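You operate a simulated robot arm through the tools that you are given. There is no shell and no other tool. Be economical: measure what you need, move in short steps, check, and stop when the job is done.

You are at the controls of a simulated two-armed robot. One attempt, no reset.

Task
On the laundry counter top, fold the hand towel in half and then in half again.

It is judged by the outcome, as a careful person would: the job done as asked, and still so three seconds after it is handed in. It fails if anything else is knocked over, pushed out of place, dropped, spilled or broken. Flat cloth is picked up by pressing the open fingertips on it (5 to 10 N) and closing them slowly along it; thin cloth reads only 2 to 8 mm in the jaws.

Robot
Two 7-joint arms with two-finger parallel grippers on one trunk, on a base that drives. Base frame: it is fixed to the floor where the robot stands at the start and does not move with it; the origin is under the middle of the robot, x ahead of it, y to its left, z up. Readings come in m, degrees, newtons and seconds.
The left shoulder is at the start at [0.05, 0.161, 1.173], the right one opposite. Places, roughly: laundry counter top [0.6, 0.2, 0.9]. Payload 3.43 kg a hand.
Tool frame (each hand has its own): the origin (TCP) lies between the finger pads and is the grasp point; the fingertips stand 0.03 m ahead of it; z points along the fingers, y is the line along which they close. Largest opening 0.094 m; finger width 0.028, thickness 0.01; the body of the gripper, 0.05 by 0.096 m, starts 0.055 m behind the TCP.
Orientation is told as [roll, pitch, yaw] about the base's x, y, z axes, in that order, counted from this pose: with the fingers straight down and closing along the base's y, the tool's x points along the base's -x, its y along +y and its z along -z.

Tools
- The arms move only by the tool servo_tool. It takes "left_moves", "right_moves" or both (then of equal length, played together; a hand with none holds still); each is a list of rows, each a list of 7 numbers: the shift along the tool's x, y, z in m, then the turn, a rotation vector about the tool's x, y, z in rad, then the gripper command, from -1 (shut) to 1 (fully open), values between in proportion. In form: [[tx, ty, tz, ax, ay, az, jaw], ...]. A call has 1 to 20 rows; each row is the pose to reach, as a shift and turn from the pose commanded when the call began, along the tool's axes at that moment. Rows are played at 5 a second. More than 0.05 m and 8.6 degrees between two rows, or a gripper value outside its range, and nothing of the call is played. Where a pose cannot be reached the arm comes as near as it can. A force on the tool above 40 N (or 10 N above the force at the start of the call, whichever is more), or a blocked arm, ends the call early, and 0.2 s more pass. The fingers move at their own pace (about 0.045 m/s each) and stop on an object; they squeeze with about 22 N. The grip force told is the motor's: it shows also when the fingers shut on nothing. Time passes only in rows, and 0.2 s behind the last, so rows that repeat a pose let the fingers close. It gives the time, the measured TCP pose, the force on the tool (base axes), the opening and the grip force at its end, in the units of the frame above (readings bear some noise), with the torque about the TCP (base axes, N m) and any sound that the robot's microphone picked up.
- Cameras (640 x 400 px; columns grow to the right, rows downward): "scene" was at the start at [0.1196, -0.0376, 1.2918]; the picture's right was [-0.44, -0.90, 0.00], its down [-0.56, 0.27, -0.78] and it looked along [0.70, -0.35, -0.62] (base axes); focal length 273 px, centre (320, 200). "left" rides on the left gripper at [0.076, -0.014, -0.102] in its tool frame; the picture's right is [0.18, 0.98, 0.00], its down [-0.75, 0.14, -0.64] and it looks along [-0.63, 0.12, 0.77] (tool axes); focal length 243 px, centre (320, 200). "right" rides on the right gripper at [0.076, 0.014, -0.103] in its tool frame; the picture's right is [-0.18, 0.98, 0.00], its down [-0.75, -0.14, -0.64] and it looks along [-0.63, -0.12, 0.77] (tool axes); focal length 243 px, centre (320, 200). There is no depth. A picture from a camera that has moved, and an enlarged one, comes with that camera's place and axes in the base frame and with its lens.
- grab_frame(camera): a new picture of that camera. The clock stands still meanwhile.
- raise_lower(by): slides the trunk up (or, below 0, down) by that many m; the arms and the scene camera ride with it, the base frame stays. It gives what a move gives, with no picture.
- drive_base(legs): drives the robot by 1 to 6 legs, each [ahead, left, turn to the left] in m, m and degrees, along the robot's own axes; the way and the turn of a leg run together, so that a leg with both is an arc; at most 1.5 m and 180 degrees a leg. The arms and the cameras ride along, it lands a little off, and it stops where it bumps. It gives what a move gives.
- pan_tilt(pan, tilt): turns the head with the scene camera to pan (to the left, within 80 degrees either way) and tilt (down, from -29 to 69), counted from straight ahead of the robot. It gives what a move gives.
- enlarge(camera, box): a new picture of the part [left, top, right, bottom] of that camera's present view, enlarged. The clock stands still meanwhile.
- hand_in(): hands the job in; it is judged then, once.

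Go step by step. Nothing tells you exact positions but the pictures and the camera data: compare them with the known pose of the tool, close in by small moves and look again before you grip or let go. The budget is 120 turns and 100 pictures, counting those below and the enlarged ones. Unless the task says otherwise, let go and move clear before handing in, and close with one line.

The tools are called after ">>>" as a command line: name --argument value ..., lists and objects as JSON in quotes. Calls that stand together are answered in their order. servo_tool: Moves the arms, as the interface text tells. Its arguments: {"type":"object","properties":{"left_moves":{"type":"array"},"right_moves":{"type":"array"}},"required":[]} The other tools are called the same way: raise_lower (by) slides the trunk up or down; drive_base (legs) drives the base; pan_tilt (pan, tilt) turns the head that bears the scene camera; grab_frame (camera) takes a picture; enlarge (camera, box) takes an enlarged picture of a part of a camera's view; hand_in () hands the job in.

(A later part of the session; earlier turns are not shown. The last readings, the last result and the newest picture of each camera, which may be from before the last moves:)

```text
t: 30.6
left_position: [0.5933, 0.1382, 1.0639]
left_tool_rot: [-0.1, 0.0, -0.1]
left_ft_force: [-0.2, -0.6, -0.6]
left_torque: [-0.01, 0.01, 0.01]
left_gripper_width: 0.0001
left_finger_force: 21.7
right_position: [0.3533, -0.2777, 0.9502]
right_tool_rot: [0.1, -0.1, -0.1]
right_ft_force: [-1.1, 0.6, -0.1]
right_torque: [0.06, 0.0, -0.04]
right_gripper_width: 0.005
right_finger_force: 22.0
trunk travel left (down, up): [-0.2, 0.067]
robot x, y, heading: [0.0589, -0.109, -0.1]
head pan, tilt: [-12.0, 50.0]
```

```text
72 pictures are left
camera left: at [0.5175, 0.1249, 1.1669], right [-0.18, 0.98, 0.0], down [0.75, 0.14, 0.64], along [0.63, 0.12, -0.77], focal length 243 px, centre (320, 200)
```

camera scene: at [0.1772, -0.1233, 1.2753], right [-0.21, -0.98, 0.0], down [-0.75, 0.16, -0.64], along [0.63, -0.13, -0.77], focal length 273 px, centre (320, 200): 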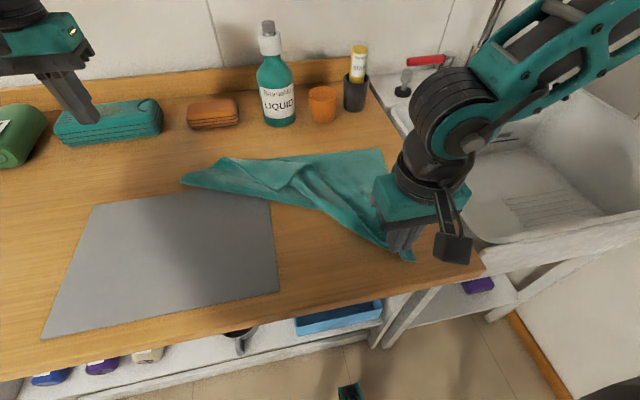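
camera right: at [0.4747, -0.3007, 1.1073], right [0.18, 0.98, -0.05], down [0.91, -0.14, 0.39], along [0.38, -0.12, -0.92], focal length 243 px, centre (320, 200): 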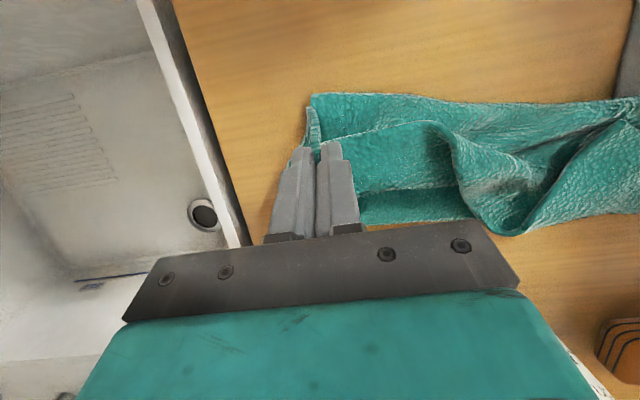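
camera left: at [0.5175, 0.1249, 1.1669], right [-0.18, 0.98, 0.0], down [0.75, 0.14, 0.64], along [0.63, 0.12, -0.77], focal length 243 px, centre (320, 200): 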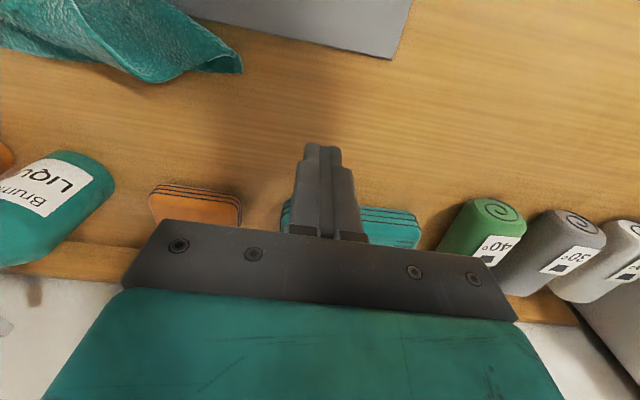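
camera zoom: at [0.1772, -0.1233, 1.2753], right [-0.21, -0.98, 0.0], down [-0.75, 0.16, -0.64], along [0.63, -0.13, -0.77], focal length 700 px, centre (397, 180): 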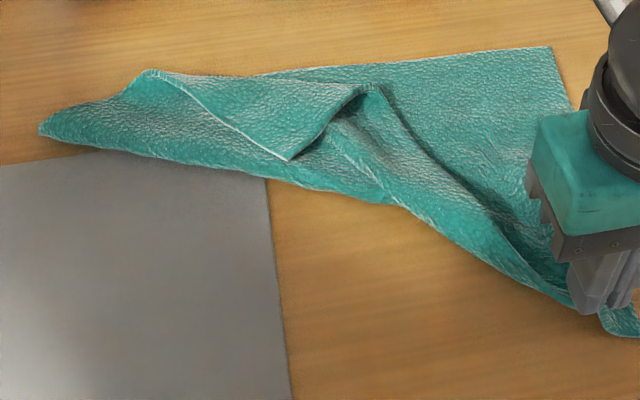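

The loose flap corner at about (0.51, −0.115) looks like the near-left corner folded back on top. I'll move the left hand above it and look before pinching.

>>> servo_tool --left_moves '[[0.01, -0.04, 0, 0, 0, 0, -0.6], [0.02, -0.083, 0, 0, 0, 0, -0.15], [0.03, -0.126, 0.01, 0, 0, 0, -0.15], [0.04, -0.169, 0.02, 0, 0, 0, -0.15], [0.05, -0.211, 0.035, 0, 0, 0, -0.15], [0.058, -0.253, 0.05, 0, 0, 0, -0.15], [0.058, -0.253, 0.06, 0, 0, 0, -0.15]]'

>>> grab_frame --camera "left"

>>> grab_frame --camera "right"

```text
t: 32.2
left_position: [0.5331, -0.1151, 1.0063]
left_tool_rot: [-0.2, 0.1, -0.2]
left_ft_force: [-0.2, 0.1, -0.4]
left_torque: [0.01, 0.02, 0.0]
left_gripper_width: 0.04
left_finger_force: 0.0
right_position: [0.3559, -0.28, 0.9512]
right_tool_rot: [0.0, -0.1, 0.0]
right_ft_force: [-0.7, 0.5, 0.3]
right_torque: [0.02, 0.02, -0.01]
right_gripper_width: 0.0048
right_finger_force: 21.6
trunk travel left (down, up): [-0.2, 0.067]
robot x, y, heading: [0.0594, -0.1062, -0.2]
head pan, tilt: [-12.0, 50.0]
```

```text
71 pictures are left
camera left: at [0.4577, -0.1278, 1.1081], right [-0.18, 0.98, 0.0], down [0.75, 0.14, 0.64], along [0.63, 0.12, -0.77], focal length 243 px, centre (320, 200)
```

left: 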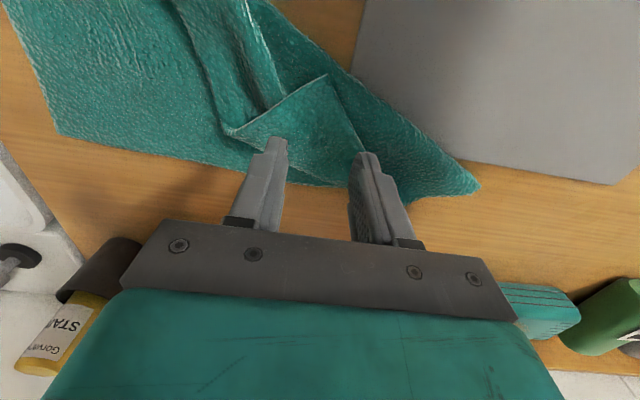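

```text
70 pictures are left
camera right: at [0.279, -0.2644, 1.0542], right [0.19, 0.98, 0.0], down [0.75, -0.14, 0.64], along [0.63, -0.12, -0.77], focal length 243 px, centre (320, 200)
```

right: 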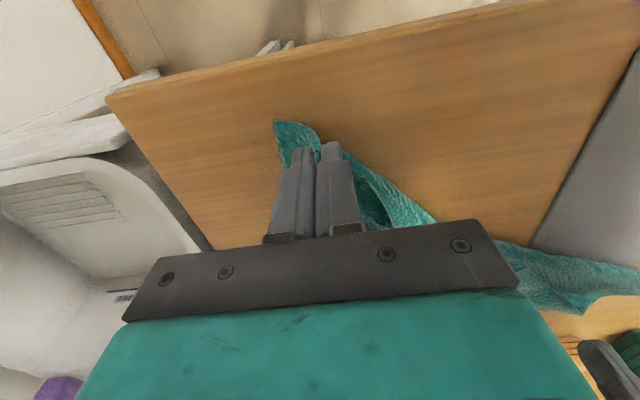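

The flap corner shows at about (0.50, −0.116). I'll shift 15 mm toward it and lower gently until contact.

>>> servo_tool --left_moves '[[0.015, 0, 0.02, 0, 0, 0, -0.15], [0.015, 0, 0.045, 0, 0, 0, -0.15], [0.015, 0, 0.055, 0, 0, 0, -0.15], [0.015, 0, 0.06, 0, 0, 0, -0.15], [0.015, 0, 0.062, 0, 0, 0, -0.15]]'

```text
t: 33.4
left_position: [0.5183, -0.1159, 0.9428]
left_tool_rot: [-0.1, 0.0, -0.1]
left_ft_force: [-1.5, 0.5, 5.1]
left_torque: [0.06, 0.0, 0.03]
left_gripper_width: 0.0405
left_finger_force: 0.7
right_position: [0.3548, -0.2786, 0.9505]
right_tool_rot: [0.1, 0.0, -0.1]
right_ft_force: [0.4, -0.2, 0.1]
right_torque: [0.03, 0.02, -0.02]
right_gripper_width: 0.0047
right_finger_force: 22.1
trunk travel left (down, up): [-0.2, 0.067]
robot x, y, heading: [0.0591, -0.107, -0.3]
head pan, tilt: [-12.0, 50.0]
```

>>> servo_tool --left_moves '[[0, 0, 0.001, 0, 0, 0, -0.25], [0, 0, 0.001, 0, 0, 0, -0.35], [0, 0, 0.001, 0, 0, 0, -0.45], [0, 0, 0.001, 0, 0, 0, -0.55], [0, 0, 0.001, 0, 0, 0, -0.65], [0, 0, 0.001, 0, 0, 0, -0.75], [0, 0, 0.001, 0, 0, 0, -0.85], [0, 0, 0.001, 0, 0, 0, -1], [0, 0, 0.001, 0, 0, 0, -1], [0, 0, 0.001, 0, 0, 0, -1], [0, 0, -0.03, 0, 0, 0, -1], [0, 0, -0.05, 0, 0, 0, -1]]'

>>> grab_frame --camera "left"

>>> grab_frame --camera "scene"

```text
t: 36.0
left_position: [0.5185, -0.1148, 0.9919]
left_tool_rot: [-0.1, 0.2, -0.1]
left_ft_force: [-0.6, -0.2, 0.4]
left_torque: [-0.01, 0.02, -0.01]
left_gripper_width: 0.0027
left_finger_force: 21.3
right_position: [0.3555, -0.2784, 0.9512]
right_tool_rot: [0.0, -0.1, -0.1]
right_ft_force: [0.9, -0.5, 0.2]
right_torque: [0.02, 0.0, -0.02]
right_gripper_width: 0.0049
right_finger_force: 21.7
trunk travel left (down, up): [-0.2, 0.067]
robot x, y, heading: [0.0601, -0.1072, 0.1]
head pan, tilt: [-12.0, 50.0]
```

```text
69 pictures are left
camera left: at [0.4427, -0.1279, 1.0945], right [-0.18, 0.98, 0.0], down [0.76, 0.14, 0.64], along [0.63, 0.12, -0.77], focal length 243 px, centre (320, 200)
```

left: 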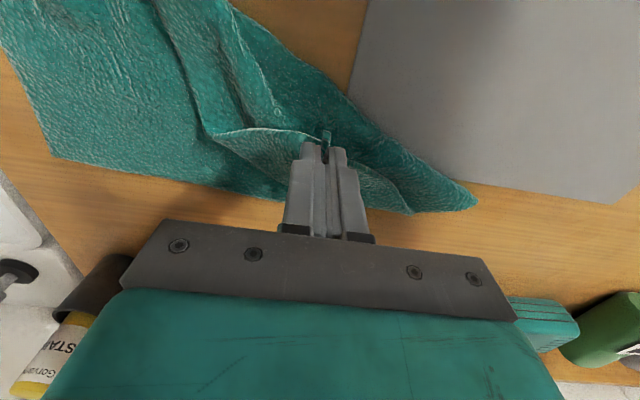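

```text
68 pictures are left
camera scene: at [0.1772, -0.1233, 1.2752], right [-0.21, -0.98, 0.0], down [-0.75, 0.16, -0.64], along [0.63, -0.13, -0.77], focal length 273 px, centre (320, 200)
```

scene: 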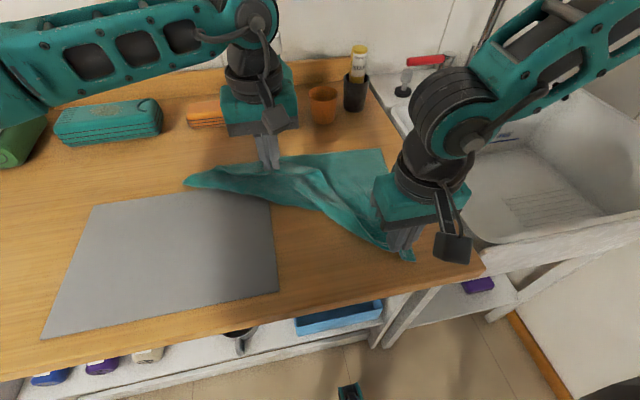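

Left has the corner (2.7 mm). I'll lift and carry it back toward the near-left to unfold the cloth, then look.

>>> servo_tool --left_moves '[[0.015, 0.02, -0.03, 0, 0, 0, -1], [0.035, 0.045, -0.055, 0, 0, 0, -1], [0.06, 0.075, -0.06, 0, 0, 0, -1], [0.085, 0.1, -0.06, 0, 0, 0, -1], [0.105, 0.12, -0.05, 0, 0, 0, -1], [0.125, 0.135, -0.03, 0, 0, 0, -1], [0.14, 0.145, -0.0, 0, 0, 0, -1], [0.145, 0.148, 0.02, 0, 0, 0, -1]]'

>>> grab_frame --camera "scene"

```text
t: 37.8
left_position: [0.3727, 0.0323, 0.972]
left_tool_rot: [-0.2, 0.0, -0.2]
left_ft_force: [0.5, 0.4, -0.1]
left_torque: [0.02, -0.04, 0.04]
left_gripper_width: 0.0027
left_finger_force: 21.9
right_position: [0.3549, -0.2796, 0.9502]
right_tool_rot: [0.0, -0.1, -0.1]
right_ft_force: [-0.1, 0.1, -0.3]
right_torque: [0.02, -0.02, 0.0]
right_gripper_width: 0.0049
right_finger_force: 22.2
trunk travel left (down, up): [-0.2, 0.067]
robot x, y, heading: [0.0589, -0.107, -0.1]
head pan, tilt: [-12.0, 50.0]
```

```text
67 pictures are left
camera scene: at [0.1772, -0.1233, 1.2753], right [-0.21, -0.98, 0.0], down [-0.75, 0.16, -0.64], along [0.63, -0.13, -0.77], focal length 273 px, centre (320, 200)
```

scene: 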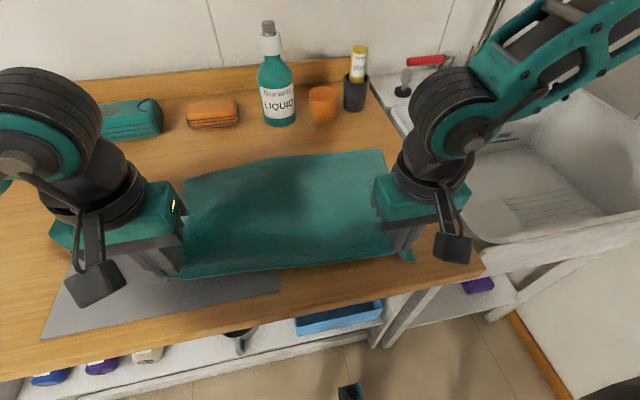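

Towel is unfolded again with both near corners held; only the far-left corner is a bit pulled in. I'll lift the towel to hang free so it straightens itself.

>>> servo_tool --left_moves '[[-0.011, 0, -0.033, 0, 0, 0, -1], [-0.022, 0, -0.066, 0, 0, 0, -1], [-0.033, 0, -0.1, 0, 0, 0, -1], [-0.044, 0, -0.133, 0, 0, 0, -1], [-0.055, 0, -0.166, 0, 0, 0, -1], [-0.066, 0, -0.2, 0, 0, 0, -1], [-0.077, 0, -0.233, 0, 0, 0, -1], [-0.077, 0, -0.233, 0, 0, 0, -1]]' --right_moves '[[-0.014, 0, -0.036, 0, 0, 0, -1], [-0.027, 0, -0.073, 0, 0, 0, -1], [-0.041, 0, -0.109, 0, 0, 0, -1], [-0.054, 0, -0.146, 0, 0, 0, -1], [-0.068, 0, -0.182, 0, 0, 0, -1], [-0.081, 0, -0.219, 0, 0, 0, -1], [-0.095, 0, -0.255, 0, 0, 0, -1], [-0.095, 0, -0.255, 0, 0, 0, -1]]'

>>> grab_frame --camera "scene"

```text
t: 39.6
left_position: [0.4512, 0.0304, 1.2048]
left_tool_rot: [-0.1, 0.2, -0.1]
left_ft_force: [-0.6, -0.7, 0.2]
left_torque: [0.03, 0.01, 0.02]
left_gripper_width: 0.0024
left_finger_force: 21.7
right_position: [0.4478, -0.2798, 1.2062]
right_tool_rot: [0.1, -0.1, -0.1]
right_ft_force: [0.2, 0.1, -0.5]
right_torque: [0.05, 0.0, -0.01]
right_gripper_width: 0.0049
right_finger_force: 21.9
trunk travel left (down, up): [-0.2, 0.067]
robot x, y, heading: [0.0593, -0.1067, -0.0]
head pan, tilt: [-12.0, 50.0]
```

```text
66 pictures are left
camera scene: at [0.1773, -0.1233, 1.2752], right [-0.21, -0.98, 0.0], down [-0.75, 0.16, -0.64], along [0.63, -0.13, -0.77], focal length 273 px, centre (320, 200)
```

scene: 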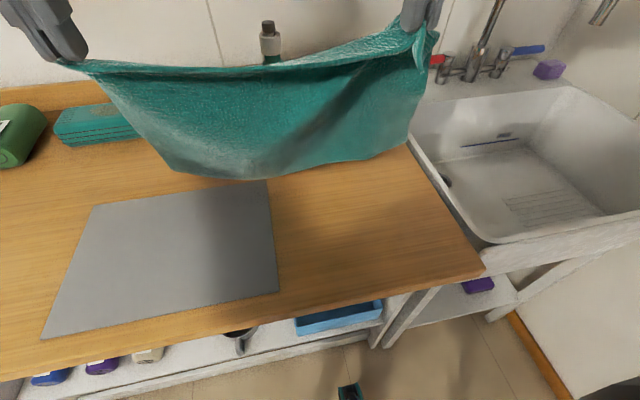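

The towel hangs well from both hands. I'll raise a little more to be sure the lower hem is free and see where it hangs.

>>> servo_tool --left_moves '[[0, 0, -0.025, 0, 0, 0, -1], [0, 0, -0.05, 0, 0, 0, -1], [0, 0, -0.05, 0, 0, 0, -1], [0, 0, -0.05, 0, 0, 0, -1], [0, 0, -0.05, 0, 0, 0, -1]]' --right_moves '[[0, 0, -0.025, 0, 0, 0, -1], [0, 0, -0.05, 0, 0, 0, -1], [0, 0, -0.05, 0, 0, 0, -1], [0, 0, -0.05, 0, 0, 0, -1], [0, 0, -0.05, 0, 0, 0, -1]]'

>>> grab_frame --camera "scene"

>>> grab_frame --camera "right"

>>> grab_frame --camera "left"

```text
t: 40.8
left_position: [0.4521, 0.0328, 1.2547]
left_tool_rot: [0.0, 0.1, -0.1]
left_ft_force: [0.0, -0.6, -0.7]
left_torque: [0.01, 0.02, 0.0]
left_gripper_width: 0.0025
left_finger_force: 22.0
right_position: [0.4484, -0.2791, 1.2555]
right_tool_rot: [0.0, -0.1, -0.1]
right_ft_force: [0.9, -0.3, -0.4]
right_torque: [0.03, 0.03, 0.0]
right_gripper_width: 0.0048
right_finger_force: 22.1
trunk travel left (down, up): [-0.2, 0.067]
robot x, y, heading: [0.0576, -0.1064, -0.3]
head pan, tilt: [-12.0, 50.0]
```

```text
65 pictures are left
camera scene: at [0.1773, -0.1233, 1.2752], right [-0.21, -0.98, 0.0], down [-0.75, 0.16, -0.64], along [0.63, -0.13, -0.77], focal length 273 px, centre (320, 200)
```

scene: 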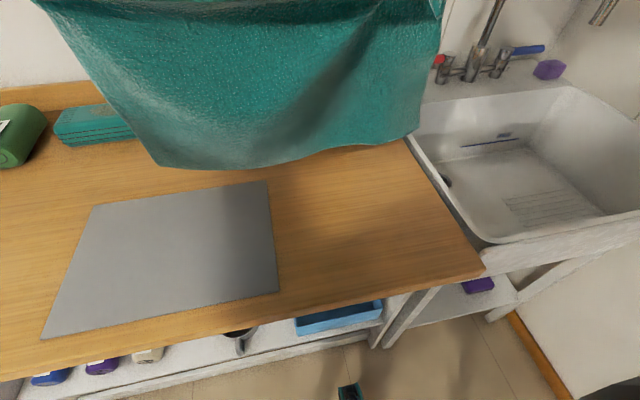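

```text
64 pictures are left
camera right: at [0.373, -0.2654, 1.3586], right [0.19, 0.98, 0.0], down [0.75, -0.14, 0.64], along [0.63, -0.12, -0.77], focal length 243 px, centre (320, 200)
```

right: 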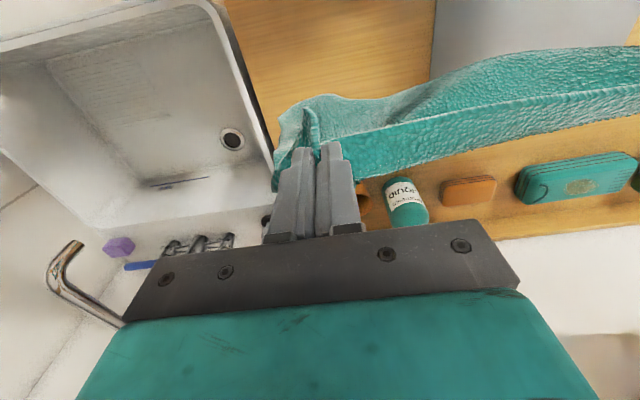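

```text
63 pictures are left
camera left: at [0.3764, 0.0196, 1.3577], right [-0.18, 0.98, 0.0], down [0.75, 0.14, 0.64], along [0.63, 0.12, -0.77], focal length 243 px, centre (320, 200)
```

left: 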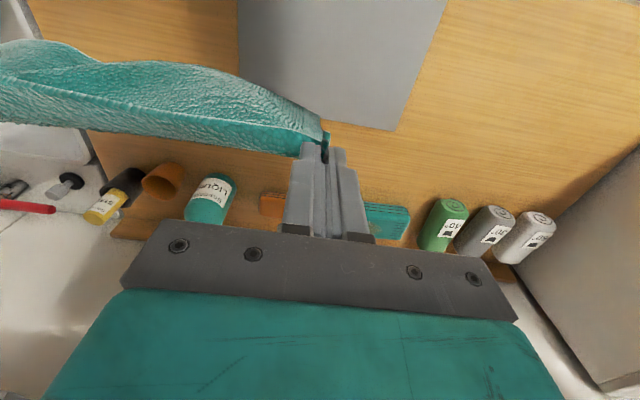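

The towel hangs free and straight. I'll move it forward, take up the slack sideways, and lower until the hem touches near x ≈ 0.6.

>>> servo_tool --left_moves '[[-0.03, 0.004, 0, 0, 0, 0, -1], [-0.06, 0.008, 0, 0, 0, 0, -1], [-0.09, 0.01, 0, 0, 0, 0, -1], [-0.11, 0.012, 0, 0, 0, 0, -1], [-0.11, 0.012, 0, 0, 0, 0, -1], [-0.11, 0.012, 0.02, 0, 0, 0, -1], [-0.11, 0.012, 0.04, 0, 0, 0, -1]]' --right_moves '[[-0.03, 0, 0, 0, 0, 0, -1], [-0.06, 0, 0, 0, 0, 0, -1], [-0.09, 0, 0, 0, 0, 0, -1], [-0.11, 0, 0, 0, 0, 0, -1], [-0.11, 0, 0, 0, 0, 0, -1], [-0.11, 0, 0.02, 0, 0, 0, -1], [-0.11, 0, 0.04, 0, 0, 0, -1]]'

>>> grab_frame --camera "scene"

```text
t: 42.4
left_position: [0.563, 0.0443, 1.2138]
left_tool_rot: [-0.3, 0.0, -0.4]
left_ft_force: [-0.2, -22.2, 0.9]
left_torque: [-0.73, 0.04, 0.03]
left_gripper_width: 0.0029
left_finger_force: 22.0
right_position: [0.54, -0.2972, 1.2253]
right_tool_rot: [0.2, 0.0, -0.1]
right_ft_force: [0.0, 22.0, -0.8]
right_torque: [0.68, 0.01, 0.22]
right_gripper_width: 0.0051
right_finger_force: 21.9
right hand out of reach, approached as far as the arm can: row 2, 3, 4, 5, 6, 7
trunk travel left (down, up): [-0.2, 0.067]
robot x, y, heading: [0.0574, -0.1074, 0.1]
head pan, tilt: [-12.0, 50.0]
```

```text
62 pictures are left
camera scene: at [0.1771, -0.1232, 1.2753], right [-0.21, -0.98, 0.0], down [-0.75, 0.16, -0.64], along [0.63, -0.13, -0.77], focal length 273 px, centre (320, 200)
```

scene: 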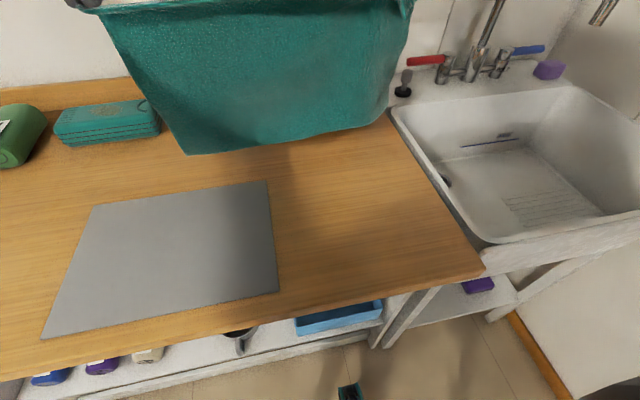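

The right arm can't extend that far at this height and the cloth got taut. I'll bring both hands back closer (x ≈ 0.47), relax the tension, and do the fold nearer to me.

>>> servo_tool --left_moves '[[0.01, -0.014, 0, 0, 0, 0, -1], [0.04, -0.014, 0, 0, 0, 0, -1], [0.07, -0.014, 0.005, 0, 0, 0, -1], [0.093, -0.014, 0.009, 0, 0, 0, -1], [0.093, -0.014, 0.009, 0, 0, 0, -1], [0.093, -0.014, 0.009, 0, 0, 0, -1]]' --right_moves '[[0.005, 0.005, 0, 0, 0, 0, -1], [0.03, 0.01, 0.005, 0, 0, 0, -1], [0.05, 0.012, 0.015, 0, 0, 0, -1], [0.07, 0.012, 0.02, 0, 0, 0, -1], [0.07, 0.012, 0.02, 0, 0, 0, -1], [0.07, 0.012, 0.02, 0, 0, 0, -1]]'

>>> grab_frame --camera "scene"

```text
t: 43.8
left_position: [0.4683, 0.0319, 1.2065]
left_tool_rot: [-0.1, 0.1, -0.1]
left_ft_force: [-0.3, -0.9, -0.8]
left_torque: [-0.01, 0.01, 0.02]
left_gripper_width: 0.0027
left_finger_force: 22.1
right_position: [0.4696, -0.2865, 1.2054]
right_tool_rot: [0.2, -0.1, -0.1]
right_ft_force: [0.7, 0.5, -0.5]
right_torque: [0.07, 0.02, 0.0]
right_gripper_width: 0.0049
right_finger_force: 21.4
trunk travel left (down, up): [-0.2, 0.067]
robot x, y, heading: [0.06, -0.1094, -0.1]
head pan, tilt: [-12.0, 50.0]
```

```text
61 pictures are left
camera scene: at [0.1771, -0.1233, 1.2753], right [-0.21, -0.98, 0.0], down [-0.75, 0.16, -0.64], along [0.63, -0.13, -0.77], focal length 273 px, centre (320, 200)
```

scene: 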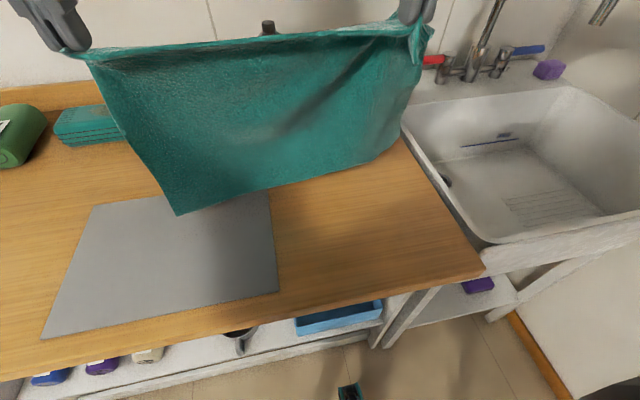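

>>> servo_tool --left_moves '[[0, 0, 0, 0, 0, 0, -1], [0, 0, 0, 0, 0, 0, -1], [0, 0, 0, 0, 0, 0, -1], [0, 0, 0, 0, 0, 0, -1], [0, 0, 0, 0, 0, 0, -1]]'

>>> grab_frame --camera "scene"

>>> grab_frame --camera "right"

```text
t: 45.0
left_position: [0.4691, 0.0318, 1.2064]
left_tool_rot: [-0.2, 0.1, -0.1]
left_ft_force: [0.4, 0.1, 0.3]
left_torque: [-0.03, 0.01, 0.0]
left_gripper_width: 0.0027
left_finger_force: 21.7
right_position: [0.4699, -0.2848, 1.2069]
right_tool_rot: [0.0, -0.1, -0.1]
right_ft_force: [0.2, 0.6, -0.3]
right_torque: [0.06, 0.01, 0.02]
right_gripper_width: 0.0048
right_finger_force: 22.1
trunk travel left (down, up): [-0.2, 0.067]
robot x, y, heading: [0.0618, -0.1062, 0.1]
head pan, tilt: [-12.0, 50.0]
```

```text
60 pictures are left
camera scene: at [0.1773, -0.1234, 1.2752], right [-0.21, -0.98, 0.0], down [-0.75, 0.16, -0.64], along [0.63, -0.13, -0.77], focal length 273 px, centre (320, 200)
```

scene: 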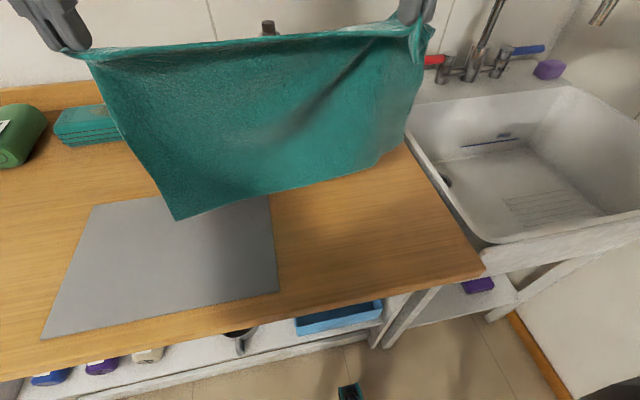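

```text
59 pictures are left
camera right: at [0.3937, -0.2711, 1.3088], right [0.19, 0.98, 0.0], down [0.75, -0.14, 0.64], along [0.63, -0.12, -0.77], focal length 243 px, centre (320, 200)
```

right: 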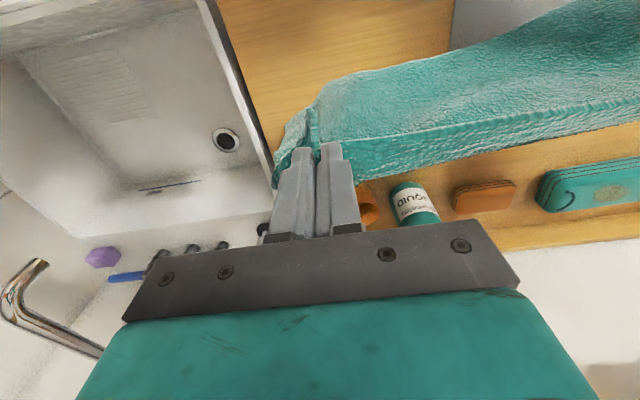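

The towel hangs nearly straight with its hem just above the counter. I'll lower it to touch and lay the far half down toward me, stopping with the near half still upright.

>>> servo_tool --left_moves '[[0, 0, 0.01, 0, 0, 0, -1], [0, 0, 0.02, 0, 0, 0, -1], [0, 0, 0.03, 0, 0, 0, -1], [0.015, 0, 0.045, 0, 0, 0, -1], [0.03, 0, 0.06, 0, 0, 0, -1], [0.045, 0, 0.075, 0, 0, 0, -1], [0.06, 0, 0.09, 0, 0, 0, -1], [0.075, 0, 0.105, 0, 0, 0, -1], [0.09, 0, 0.12, 0, 0, 0, -1], [0.1, 0, 0.13, 0, 0, 0, -1]]' --right_moves '[[0, 0, 0.01, 0, 0, 0, -1], [0, 0, 0.02, 0, 0, 0, -1], [0, 0, 0.03, 0, 0, 0, -1], [0.015, 0, 0.045, 0, 0, 0, -1], [0.03, 0, 0.06, 0, 0, 0, -1], [0.045, 0, 0.075, 0, 0, 0, -1], [0.06, 0, 0.09, 0, 0, 0, -1], [0.075, 0, 0.105, 0, 0, 0, -1], [0.09, 0, 0.12, 0, 0, 0, -1], [0.1, 0, 0.13, 0, 0, 0, -1]]'

>>> grab_frame --camera "scene"

```text
t: 47.2
left_position: [0.3673, 0.0299, 1.0752]
left_tool_rot: [-0.2, 0.1, -0.1]
left_ft_force: [0.6, 0.3, -0.7]
left_torque: [-0.01, 0.03, 0.03]
left_gripper_width: 0.0025
left_finger_force: 21.6
right_position: [0.3702, -0.2856, 1.0749]
right_tool_rot: [0.1, 0.0, -0.1]
right_ft_force: [0.5, -0.2, -0.5]
right_torque: [0.07, 0.02, -0.02]
right_gripper_width: 0.0049
right_finger_force: 21.7
trunk travel left (down, up): [-0.2, 0.067]
robot x, y, heading: [0.0603, -0.1105, 0.1]
head pan, tilt: [-12.0, 50.0]
```

```text
58 pictures are left
camera scene: at [0.1772, -0.1233, 1.2753], right [-0.21, -0.98, 0.0], down [-0.75, 0.16, -0.64], along [0.63, -0.13, -0.77], focal length 273 px, centre (320, 200)
```

scene: 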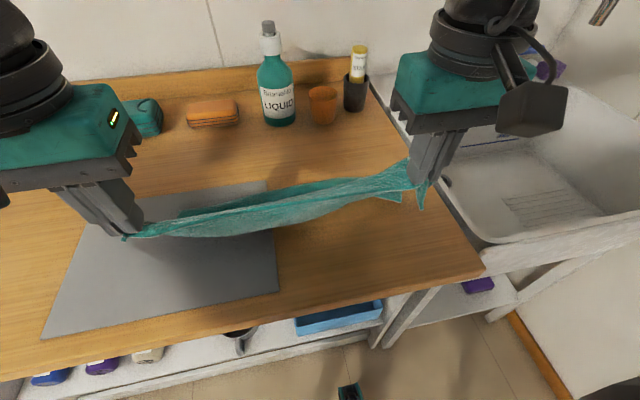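

>>> grab_frame --camera "left"

>>> enlarge --camera "scene" --box '[110, 140, 446, 300]'

>>> grab_frame --camera "right"

```text
57 pictures are left
camera left: at [0.2921, 0.0178, 1.1783], right [-0.18, 0.98, 0.0], down [0.75, 0.14, 0.64], along [0.63, 0.12, -0.77], focal length 243 px, centre (320, 200)
```

left: 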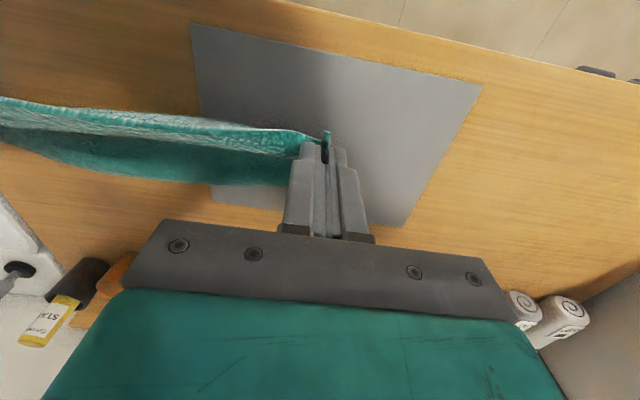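

```text
1.90 times, centred on (278, 220) of scene
camera zoom: at [0.1772, -0.1233, 1.2753], right [-0.21, -0.98, 0.0], down [-0.75, 0.16, -0.64], along [0.63, -0.13, -0.77], focal length 520 px, centre (400, 162)
```

zoom: 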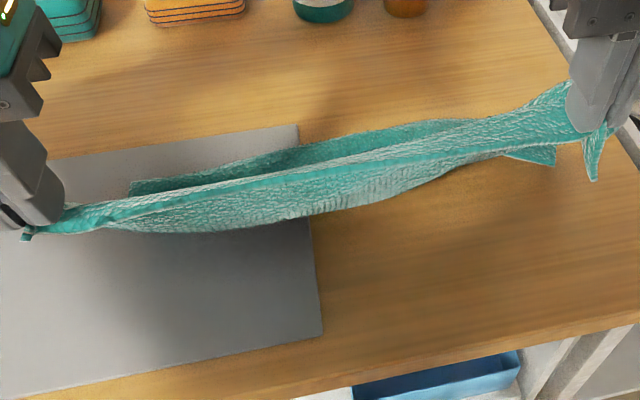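

```text
55 pictures are left
camera right: at [0.2944, -0.2715, 1.1785], right [0.19, 0.98, 0.0], down [0.75, -0.14, 0.64], along [0.63, -0.12, -0.77], focal length 243 px, centre (320, 200)
```

right: 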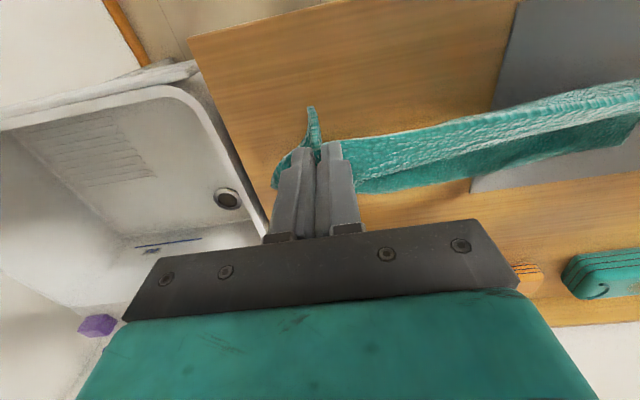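

The far half is laid with its hem at x ≈ 0.51, and the near edge stands up above the fold. I'll move the near edge forward and down in stages, checking the right arm's reach.

>>> servo_tool --left_moves '[[-0.025, 0, 0.002, 0, 0, 0, -1], [-0.05, 0, 0.01, 0, 0, 0, -1], [-0.075, 0, 0.025, 0, 0, 0, -1]]' --right_moves '[[-0.025, 0, 0.002, 0, 0, 0, -1], [-0.05, 0, 0.01, 0, 0, 0, -1], [-0.075, 0, 0.025, 0, 0, 0, -1]]'

```text
t: 48.0
left_position: [0.4451, 0.0295, 1.0527]
left_tool_rot: [-0.2, 0.1, 0.0]
left_ft_force: [0.9, 0.9, 1.0]
left_torque: [-0.01, -0.04, 0.0]
left_gripper_width: 0.0027
left_finger_force: 21.9
right_position: [0.4462, -0.2859, 1.0484]
right_tool_rot: [0.0, 0.0, -0.1]
right_ft_force: [0.4, 0.0, -0.5]
right_torque: [0.05, 0.01, -0.01]
right_gripper_width: 0.0048
right_finger_force: 22.2
trunk travel left (down, up): [-0.2, 0.067]
robot x, y, heading: [0.059, -0.1044, -0.0]
head pan, tilt: [-12.0, 50.0]
```

>>> servo_tool --left_moves '[[-0.02, 0, 0.018, 0, 0, 0, -1], [-0.037, 0, 0.04, 0, 0, 0, -1], [-0.048, 0, 0.065, 0, 0, 0, -1], [-0.053, 0, 0.09, 0, 0, 0, -1]]' --right_moves '[[-0.02, 0, 0.016, 0, 0, 0, -1], [-0.037, 0, 0.038, 0, 0, 0, -1], [-0.048, 0, 0.063, 0, 0, 0, -1], [-0.053, 0, 0.087, 0, 0, 0, -1]]'

>>> grab_frame --camera "scene"

>>> grab_frame --camera "left"

>>> grab_frame --camera "right"

```text
t: 49.0
left_position: [0.4972, 0.0295, 0.9601]
left_tool_rot: [-0.1, 0.1, -0.2]
left_ft_force: [0.2, 0.3, -0.6]
left_torque: [0.0, 0.0, 0.04]
left_gripper_width: 0.0027
left_finger_force: 22.1
right_position: [0.5005, -0.2849, 0.9624]
right_tool_rot: [0.2, -0.2, -0.1]
right_ft_force: [-0.1, 0.2, 0.8]
right_torque: [0.0, -0.02, 0.01]
right_gripper_width: 0.005
right_finger_force: 21.9
trunk travel left (down, up): [-0.2, 0.067]
robot x, y, heading: [0.0577, -0.1097, 0.0]
head pan, tilt: [-12.0, 50.0]
```

```text
54 pictures are left
camera scene: at [0.1775, -0.1234, 1.2753], right [-0.21, -0.98, 0.0], down [-0.75, 0.16, -0.64], along [0.63, -0.13, -0.77], focal length 273 px, centre (320, 200)
```

scene: 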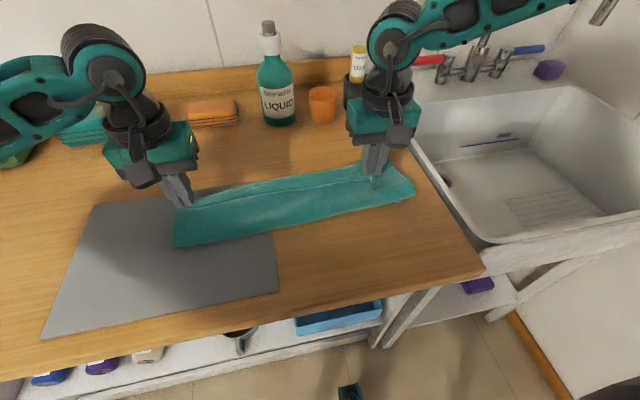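

```text
53 pictures are left
camera left: at [0.4221, 0.0171, 1.063], right [-0.18, 0.98, 0.0], down [0.75, 0.14, 0.64], along [0.63, 0.11, -0.77], focal length 243 px, centre (320, 200)
```

left: 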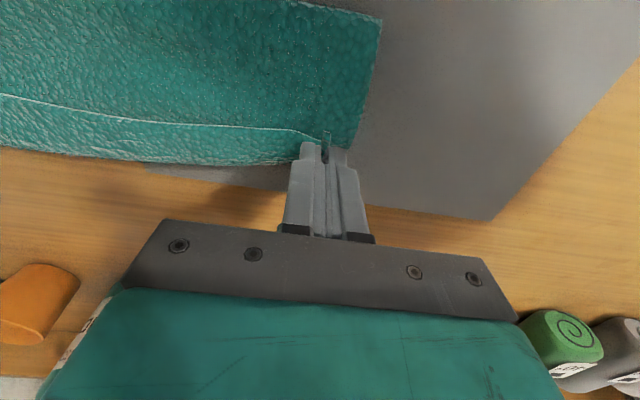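

```text
52 pictures are left
camera right: at [0.4229, -0.2713, 1.0658], right [0.19, 0.98, 0.0], down [0.75, -0.14, 0.64], along [0.63, -0.12, -0.77], focal length 243 px, centre (320, 200)
```

right: 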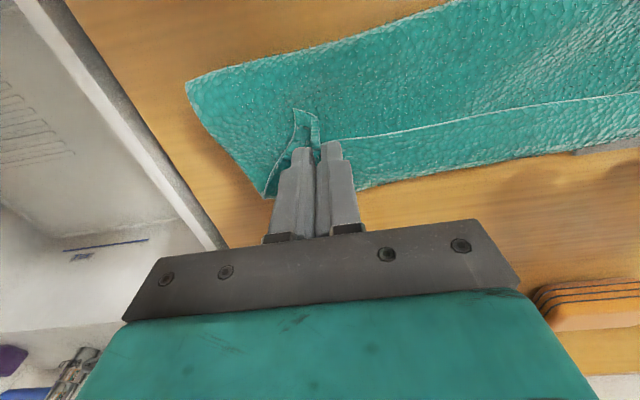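

The fold is square, but the last ~3 cm of the near edge is turned back on top. I'll lift a little and carry the edge further forward so that it unrolls.

>>> servo_tool --left_moves '[[-0.01, 0, -0.025, 0, 0, 0, -1], [-0.035, 0, -0.035, 0, 0, 0, -1], [-0.06, 0, -0.025, 0, 0, 0, -1], [-0.075, 0, -0.01, 0, 0, 0, -1]]' --right_moves '[[-0.01, 0, -0.025, 0, 0, 0, -1], [-0.035, 0, -0.035, 0, 0, 0, -1], [-0.06, 0, -0.025, 0, 0, 0, -1], [-0.075, 0, -0.01, 0, 0, 0, -1]]'

>>> grab_frame --camera "scene"

>>> grab_frame --camera "left"

```text
t: 50.0
left_position: [0.5713, 0.0262, 0.9708]
left_tool_rot: [-0.2, 0.1, -0.3]
left_ft_force: [0.3, -4.0, 0.2]
left_torque: [-0.11, -0.02, 0.04]
left_gripper_width: 0.0025
left_finger_force: 22.1
right_position: [0.5613, -0.2982, 0.9807]
right_tool_rot: [0.2, -0.2, 0.1]
right_ft_force: [0.2, 4.7, -0.4]
right_torque: [0.18, 0.02, 0.07]
right_gripper_width: 0.0048
right_finger_force: 22.7
right hand out of reach, approached as far as the arm can: row 3, 4
trunk travel left (down, up): [-0.2, 0.067]
robot x, y, heading: [0.056, -0.1066, -0.1]
head pan, tilt: [-12.0, 50.0]
```

```text
51 pictures are left
camera scene: at [0.1774, -0.1234, 1.2752], right [-0.21, -0.98, 0.0], down [-0.75, 0.16, -0.64], along [0.63, -0.13, -0.77], focal length 273 px, centre (320, 200)
```

scene: 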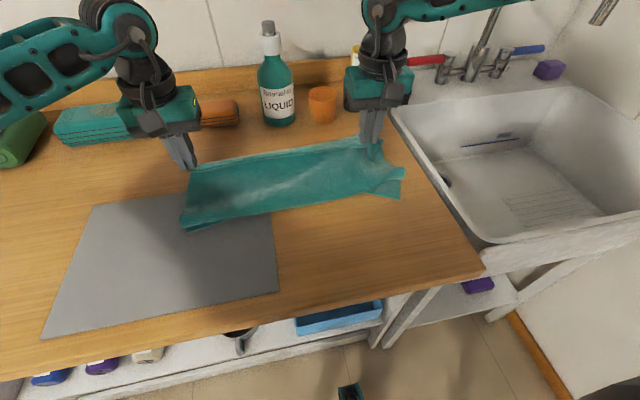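

```text
50 pictures are left
camera left: at [0.4962, 0.0143, 1.0742], right [-0.18, 0.98, 0.0], down [0.75, 0.14, 0.64], along [0.63, 0.11, -0.77], focal length 243 px, centre (320, 200)
```

left: 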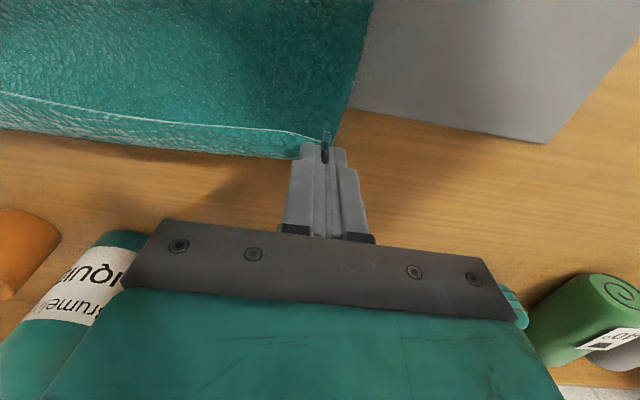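

>>> pan_tilt --pan 0 --tilt 69

>>> grab_frame --camera "scene"

```text
t: 50.8
left_position: [0.5716, 0.0271, 0.9717]
left_tool_rot: [-0.2, 0.1, -0.1]
left_ft_force: [-0.3, -4.5, 0.0]
left_torque: [-0.17, 0.0, 0.01]
left_gripper_width: 0.0026
left_finger_force: 22.2
right_position: [0.5601, -0.2988, 0.9806]
right_tool_rot: [0.1, -0.2, -0.1]
right_ft_force: [0.4, 4.5, 0.1]
right_torque: [0.15, -0.01, 0.06]
right_gripper_width: 0.0048
right_finger_force: 22.6
trunk travel left (down, up): [-0.2, 0.067]
robot x, y, heading: [0.0601, -0.1082, -0.2]
head pan, tilt: [0.0, 68.8]
```

```text
49 pictures are left
camera scene: at [0.1579, -0.1074, 1.2533], right [0.0, -1.0, 0.0], down [-0.93, 0.0, -0.36], along [0.36, 0.0, -0.93], focal length 273 px, centre (320, 200)
```

scene: 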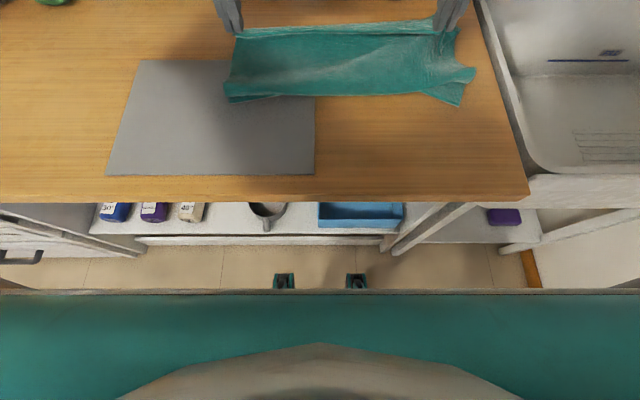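

There is about 10 cm of room in front of the base. I'll lower the fingertips almost to the counter and then use a short base drive to drag the edge forward so the turned-back strip unrolls.

>>> servo_tool --left_moves '[[0, -0.006, 0.015, 0, 0, 0, -1], [0, -0.008, 0.028, 0, 0, 0, -1]]' --right_moves '[[0, 0, 0.02, 0, 0, 0, -1], [0, 0, 0.038, 0, 0, 0, -1]]'

>>> drive_base --legs '[[0.05, 0, 0]]'

>>> grab_frame --camera "scene"

>>> grab_frame --camera "left"

>>> grab_frame --camera "right"

```text
t: 51.4
left_position: [0.5707, 0.0208, 0.9434]
left_tool_rot: [-0.2, 0.1, -0.1]
left_ft_force: [0.4, -5.1, 0.5]
left_torque: [-0.19, 0.04, 0.0]
left_gripper_width: 0.0025
left_finger_force: 22.0
right_position: [0.551, -0.3078, 0.9487]
right_tool_rot: [0.3, -0.2, -0.2]
right_ft_force: [0.4, 5.6, -0.2]
right_torque: [0.25, -0.02, 0.04]
right_gripper_width: 0.0049
right_finger_force: 21.7
right hand out of reach, approached as far as the arm can: row 1, 2
trunk travel left (down, up): [-0.2, 0.067]
robot x, y, heading: [0.0619, -0.1116, -0.2]
head pan, tilt: [0.0, 68.8]
```

```text
t: 52.2
left_position: [0.5787, 0.0193, 0.9439]
left_tool_rot: [-0.4, -0.1, -0.3]
left_ft_force: [0.1, -2.6, -0.2]
left_torque: [-0.06, -0.01, 0.04]
left_gripper_width: 0.0027
left_finger_force: 21.9
right_position: [0.5603, -0.3052, 0.9495]
right_tool_rot: [0.3, -0.4, -0.1]
right_ft_force: [-0.3, 5.4, -0.1]
right_torque: [0.12, 0.03, 0.03]
right_gripper_width: 0.0047
right_finger_force: 21.8
trunk travel left (down, up): [-0.2, 0.067]
robot x, y, heading: [0.0658, -0.1054, 0.1]
head pan, tilt: [0.0, 68.8]
stopped in leg 1: the robot was blocked; the commanded pose is now the measured one
```

```text
48 pictures are left
camera scene: at [0.1658, -0.1074, 1.2534], right [0.0, -1.0, 0.0], down [-0.93, 0.0, -0.36], along [0.36, 0.0, -0.93], focal length 273 px, centre (320, 200)
```

scene: 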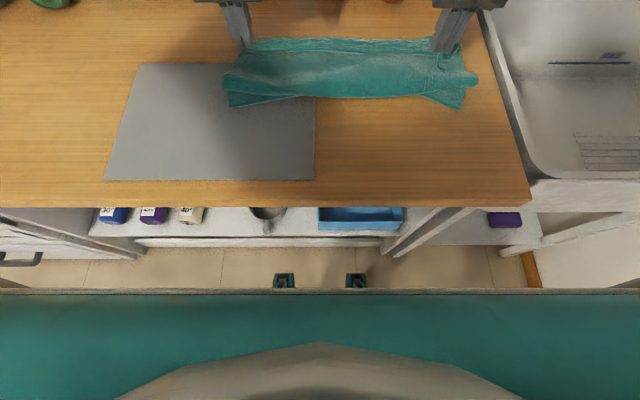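

```text
47 pictures are left
camera left: at [0.5036, 0.0061, 1.0469], right [-0.18, 0.98, -0.01], down [0.75, 0.14, 0.64], along [0.63, 0.11, -0.77], focal length 243 px, centre (320, 200)
```

left: 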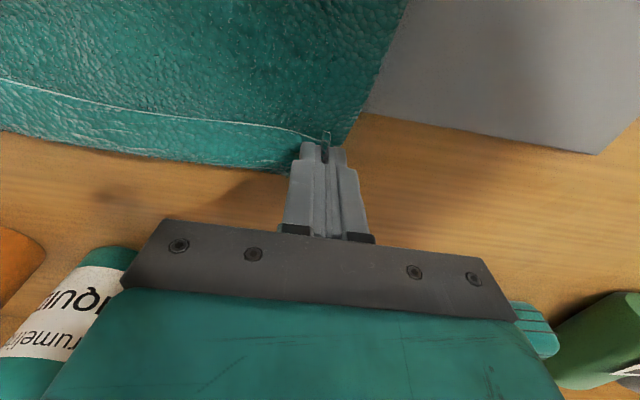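

```text
46 pictures are left
camera right: at [0.4828, -0.2922, 1.0529], right [0.19, 0.98, 0.01], down [0.75, -0.15, 0.65], along [0.64, -0.11, -0.76], focal length 243 px, centre (320, 200)
```

right: 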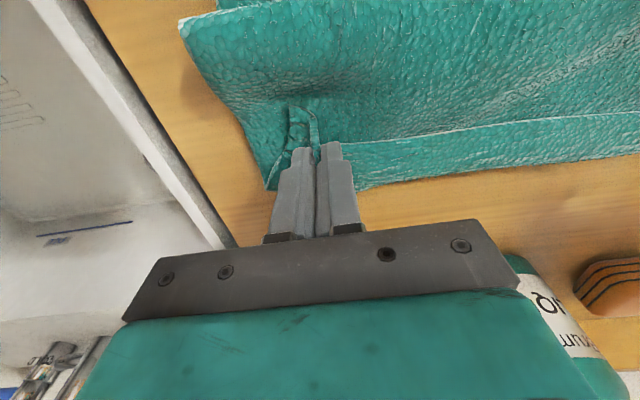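

The base is blocked, so no further forward. I'll raise the edge slightly and release it quickly to see whether the turned strip springs open.

>>> servo_tool --left_moves '[[0, 0, -0.02, 0, 0, 0, -1], [-0.005, 0, -0.03, 0, 0, 0, -1], [-0.005, 0, -0.03, 0, 0, 0, 0], [-0.005, 0, -0.03, 0, 0, 0, 0], [-0.005, 0, -0.04, 0, 0, 0, 0], [-0.005, 0, -0.08, 0, 0, 0, 0]]' --right_moves '[[0, 0, -0.02, 0, 0, 0, -1], [0, 0, -0.03, 0, 0, 0, -1], [0, 0, -0.03, 0, 0, 0, 0], [0, 0, -0.03, 0, 0, 0, 0], [0, 0, -0.04, 0, 0, 0, 0], [0, 0, -0.08, 0, 0, 0, 0]]'

>>> pan_tilt --pan 0 --tilt 58

>>> grab_frame --camera "scene"

>>> grab_frame --camera "left"

>>> grab_frame --camera "right"

```text
t: 53.6
left_position: [0.5841, 0.0207, 1.0231]
left_tool_rot: [-0.3, -0.2, -0.2]
left_ft_force: [-0.1, 0.0, -0.9]
left_torque: [-0.03, -0.02, -0.03]
left_gripper_width: 0.047
left_finger_force: 0.0
right_position: [0.5602, -0.306, 1.0285]
right_tool_rot: [0.1, -0.2, 0.0]
right_ft_force: [-0.1, -0.2, 0.2]
right_torque: [0.04, 0.01, -0.02]
right_gripper_width: 0.047
right_finger_force: 0.1
trunk travel left (down, up): [-0.2, 0.067]
robot x, y, heading: [0.0667, -0.1078, -0.1]
head pan, tilt: [0.0, 68.8]
```

```text
t: 54.4
left_position: [0.5842, 0.0202, 1.0219]
left_tool_rot: [-0.3, 0.0, -0.2]
left_ft_force: [-0.1, 0.5, -0.2]
left_torque: [0.01, 0.01, 0.0]
left_gripper_width: 0.0471
left_finger_force: 0.0
right_position: [0.5589, -0.3059, 1.0284]
right_tool_rot: [0.2, -0.1, 0.0]
right_ft_force: [-0.9, 0.0, 0.5]
right_torque: [0.02, 0.0, -0.03]
right_gripper_width: 0.047
right_finger_force: 0.0
trunk travel left (down, up): [-0.2, 0.067]
robot x, y, heading: [0.0664, -0.1085, -0.2]
head pan, tilt: [0.0, 58.0]
```

```text
45 pictures are left
camera scene: at [0.1794, -0.1073, 1.265], right [0.0, -1.0, 0.0], down [-0.85, 0.0, -0.53], along [0.53, 0.0, -0.85], focal length 273 px, centre (320, 200)
```

scene: 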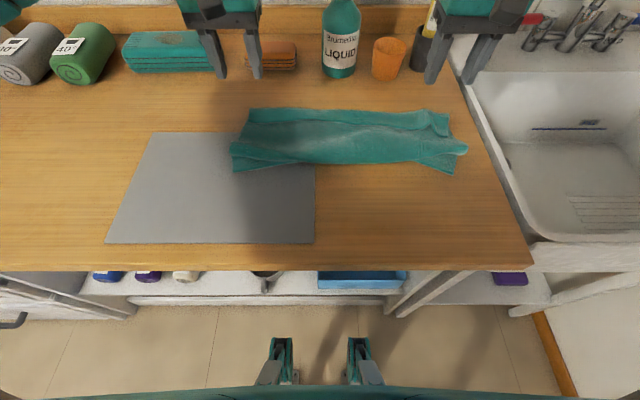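

```text
44 pictures are left
camera left: at [0.5084, 0.0078, 1.1245], right [-0.18, 0.98, -0.01], down [0.75, 0.14, 0.64], along [0.63, 0.11, -0.77], focal length 243 px, centre (320, 200)
```

left: 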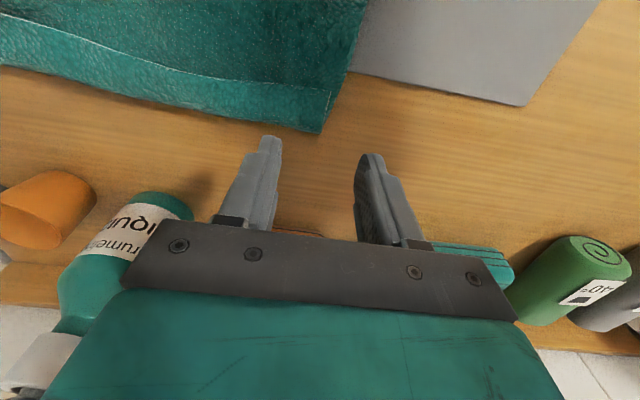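

```text
43 pictures are left
camera right: at [0.4834, -0.2925, 1.1313], right [0.19, 0.98, 0.0], down [0.75, -0.14, 0.64], along [0.63, -0.12, -0.76], focal length 243 px, centre (320, 200)
```

right: 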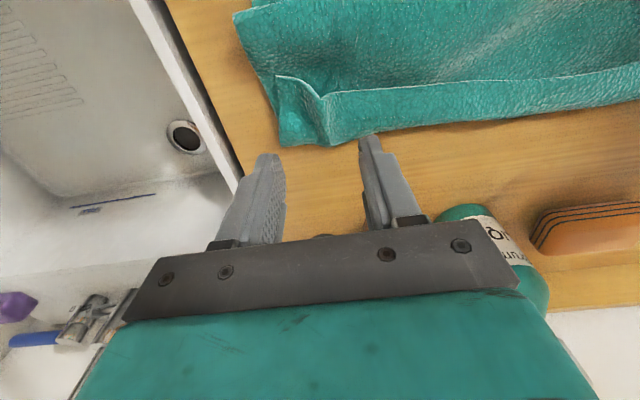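

>>> enlarge --camera "scene" --box '[215, 85, 485, 254]'

```text
2.37 times, centred on (350, 170) of scene
camera zoom: at [0.1794, -0.1073, 1.265], right [0.0, -1.0, 0.0], down [-0.85, 0.0, -0.53], along [0.53, 0.0, -0.85], focal length 647 px, centre (249, 272)
```

zoom: 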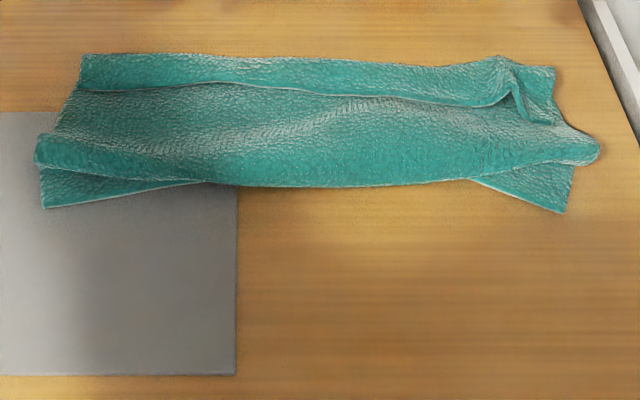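

The flap stays, and the far hem has been dragged under. Better plan: regrasp these same corners, let the towel hang to straighten, then lay the free hem *near me* and bring the held edge back toward me, which leaves no turned-back strip. First the regrasp.

>>> servo_tool --left_moves '[[0.004, -0.032, 0, 0, 0, 0, -0.15], [0.004, -0.032, 0.04, 0, 0, 0, -0.15], [0.004, -0.032, 0.065, 0, 0, 0, -0.15], [0.004, -0.032, 0.073, 0, 0, 0, -0.15], [0.004, -0.032, 0.077, 0, 0, 0, -0.15]]' --right_moves '[[0.004, -0.006, 0, 0, 0, 0, -0.15], [0.004, -0.006, 0.04, 0, 0, 0, -0.15], [0.004, -0.006, 0.07, 0, 0, 0, -0.15], [0.004, -0.006, 0.08, 0, 0, 0, -0.15], [0.004, -0.006, 0.084, 0, 0, 0, -0.15]]'

```text
t: 55.6
left_position: [0.5797, -0.0127, 0.9459]
left_tool_rot: [-0.3, 0.0, -0.2]
left_ft_force: [-0.2, -0.3, 0.4]
left_torque: [-0.02, 0.0, 0.03]
left_gripper_width: 0.0401
left_finger_force: 0.1
right_position: [0.5543, -0.3095, 0.9456]
right_tool_rot: [0.3, -0.3, -0.1]
right_ft_force: [0.0, -0.3, 0.2]
right_torque: [-0.03, -0.02, -0.04]
right_gripper_width: 0.04
right_finger_force: 0.0
trunk travel left (down, up): [-0.2, 0.067]
robot x, y, heading: [0.0697, -0.1042, -0.3]
head pan, tilt: [0.0, 58.0]
```

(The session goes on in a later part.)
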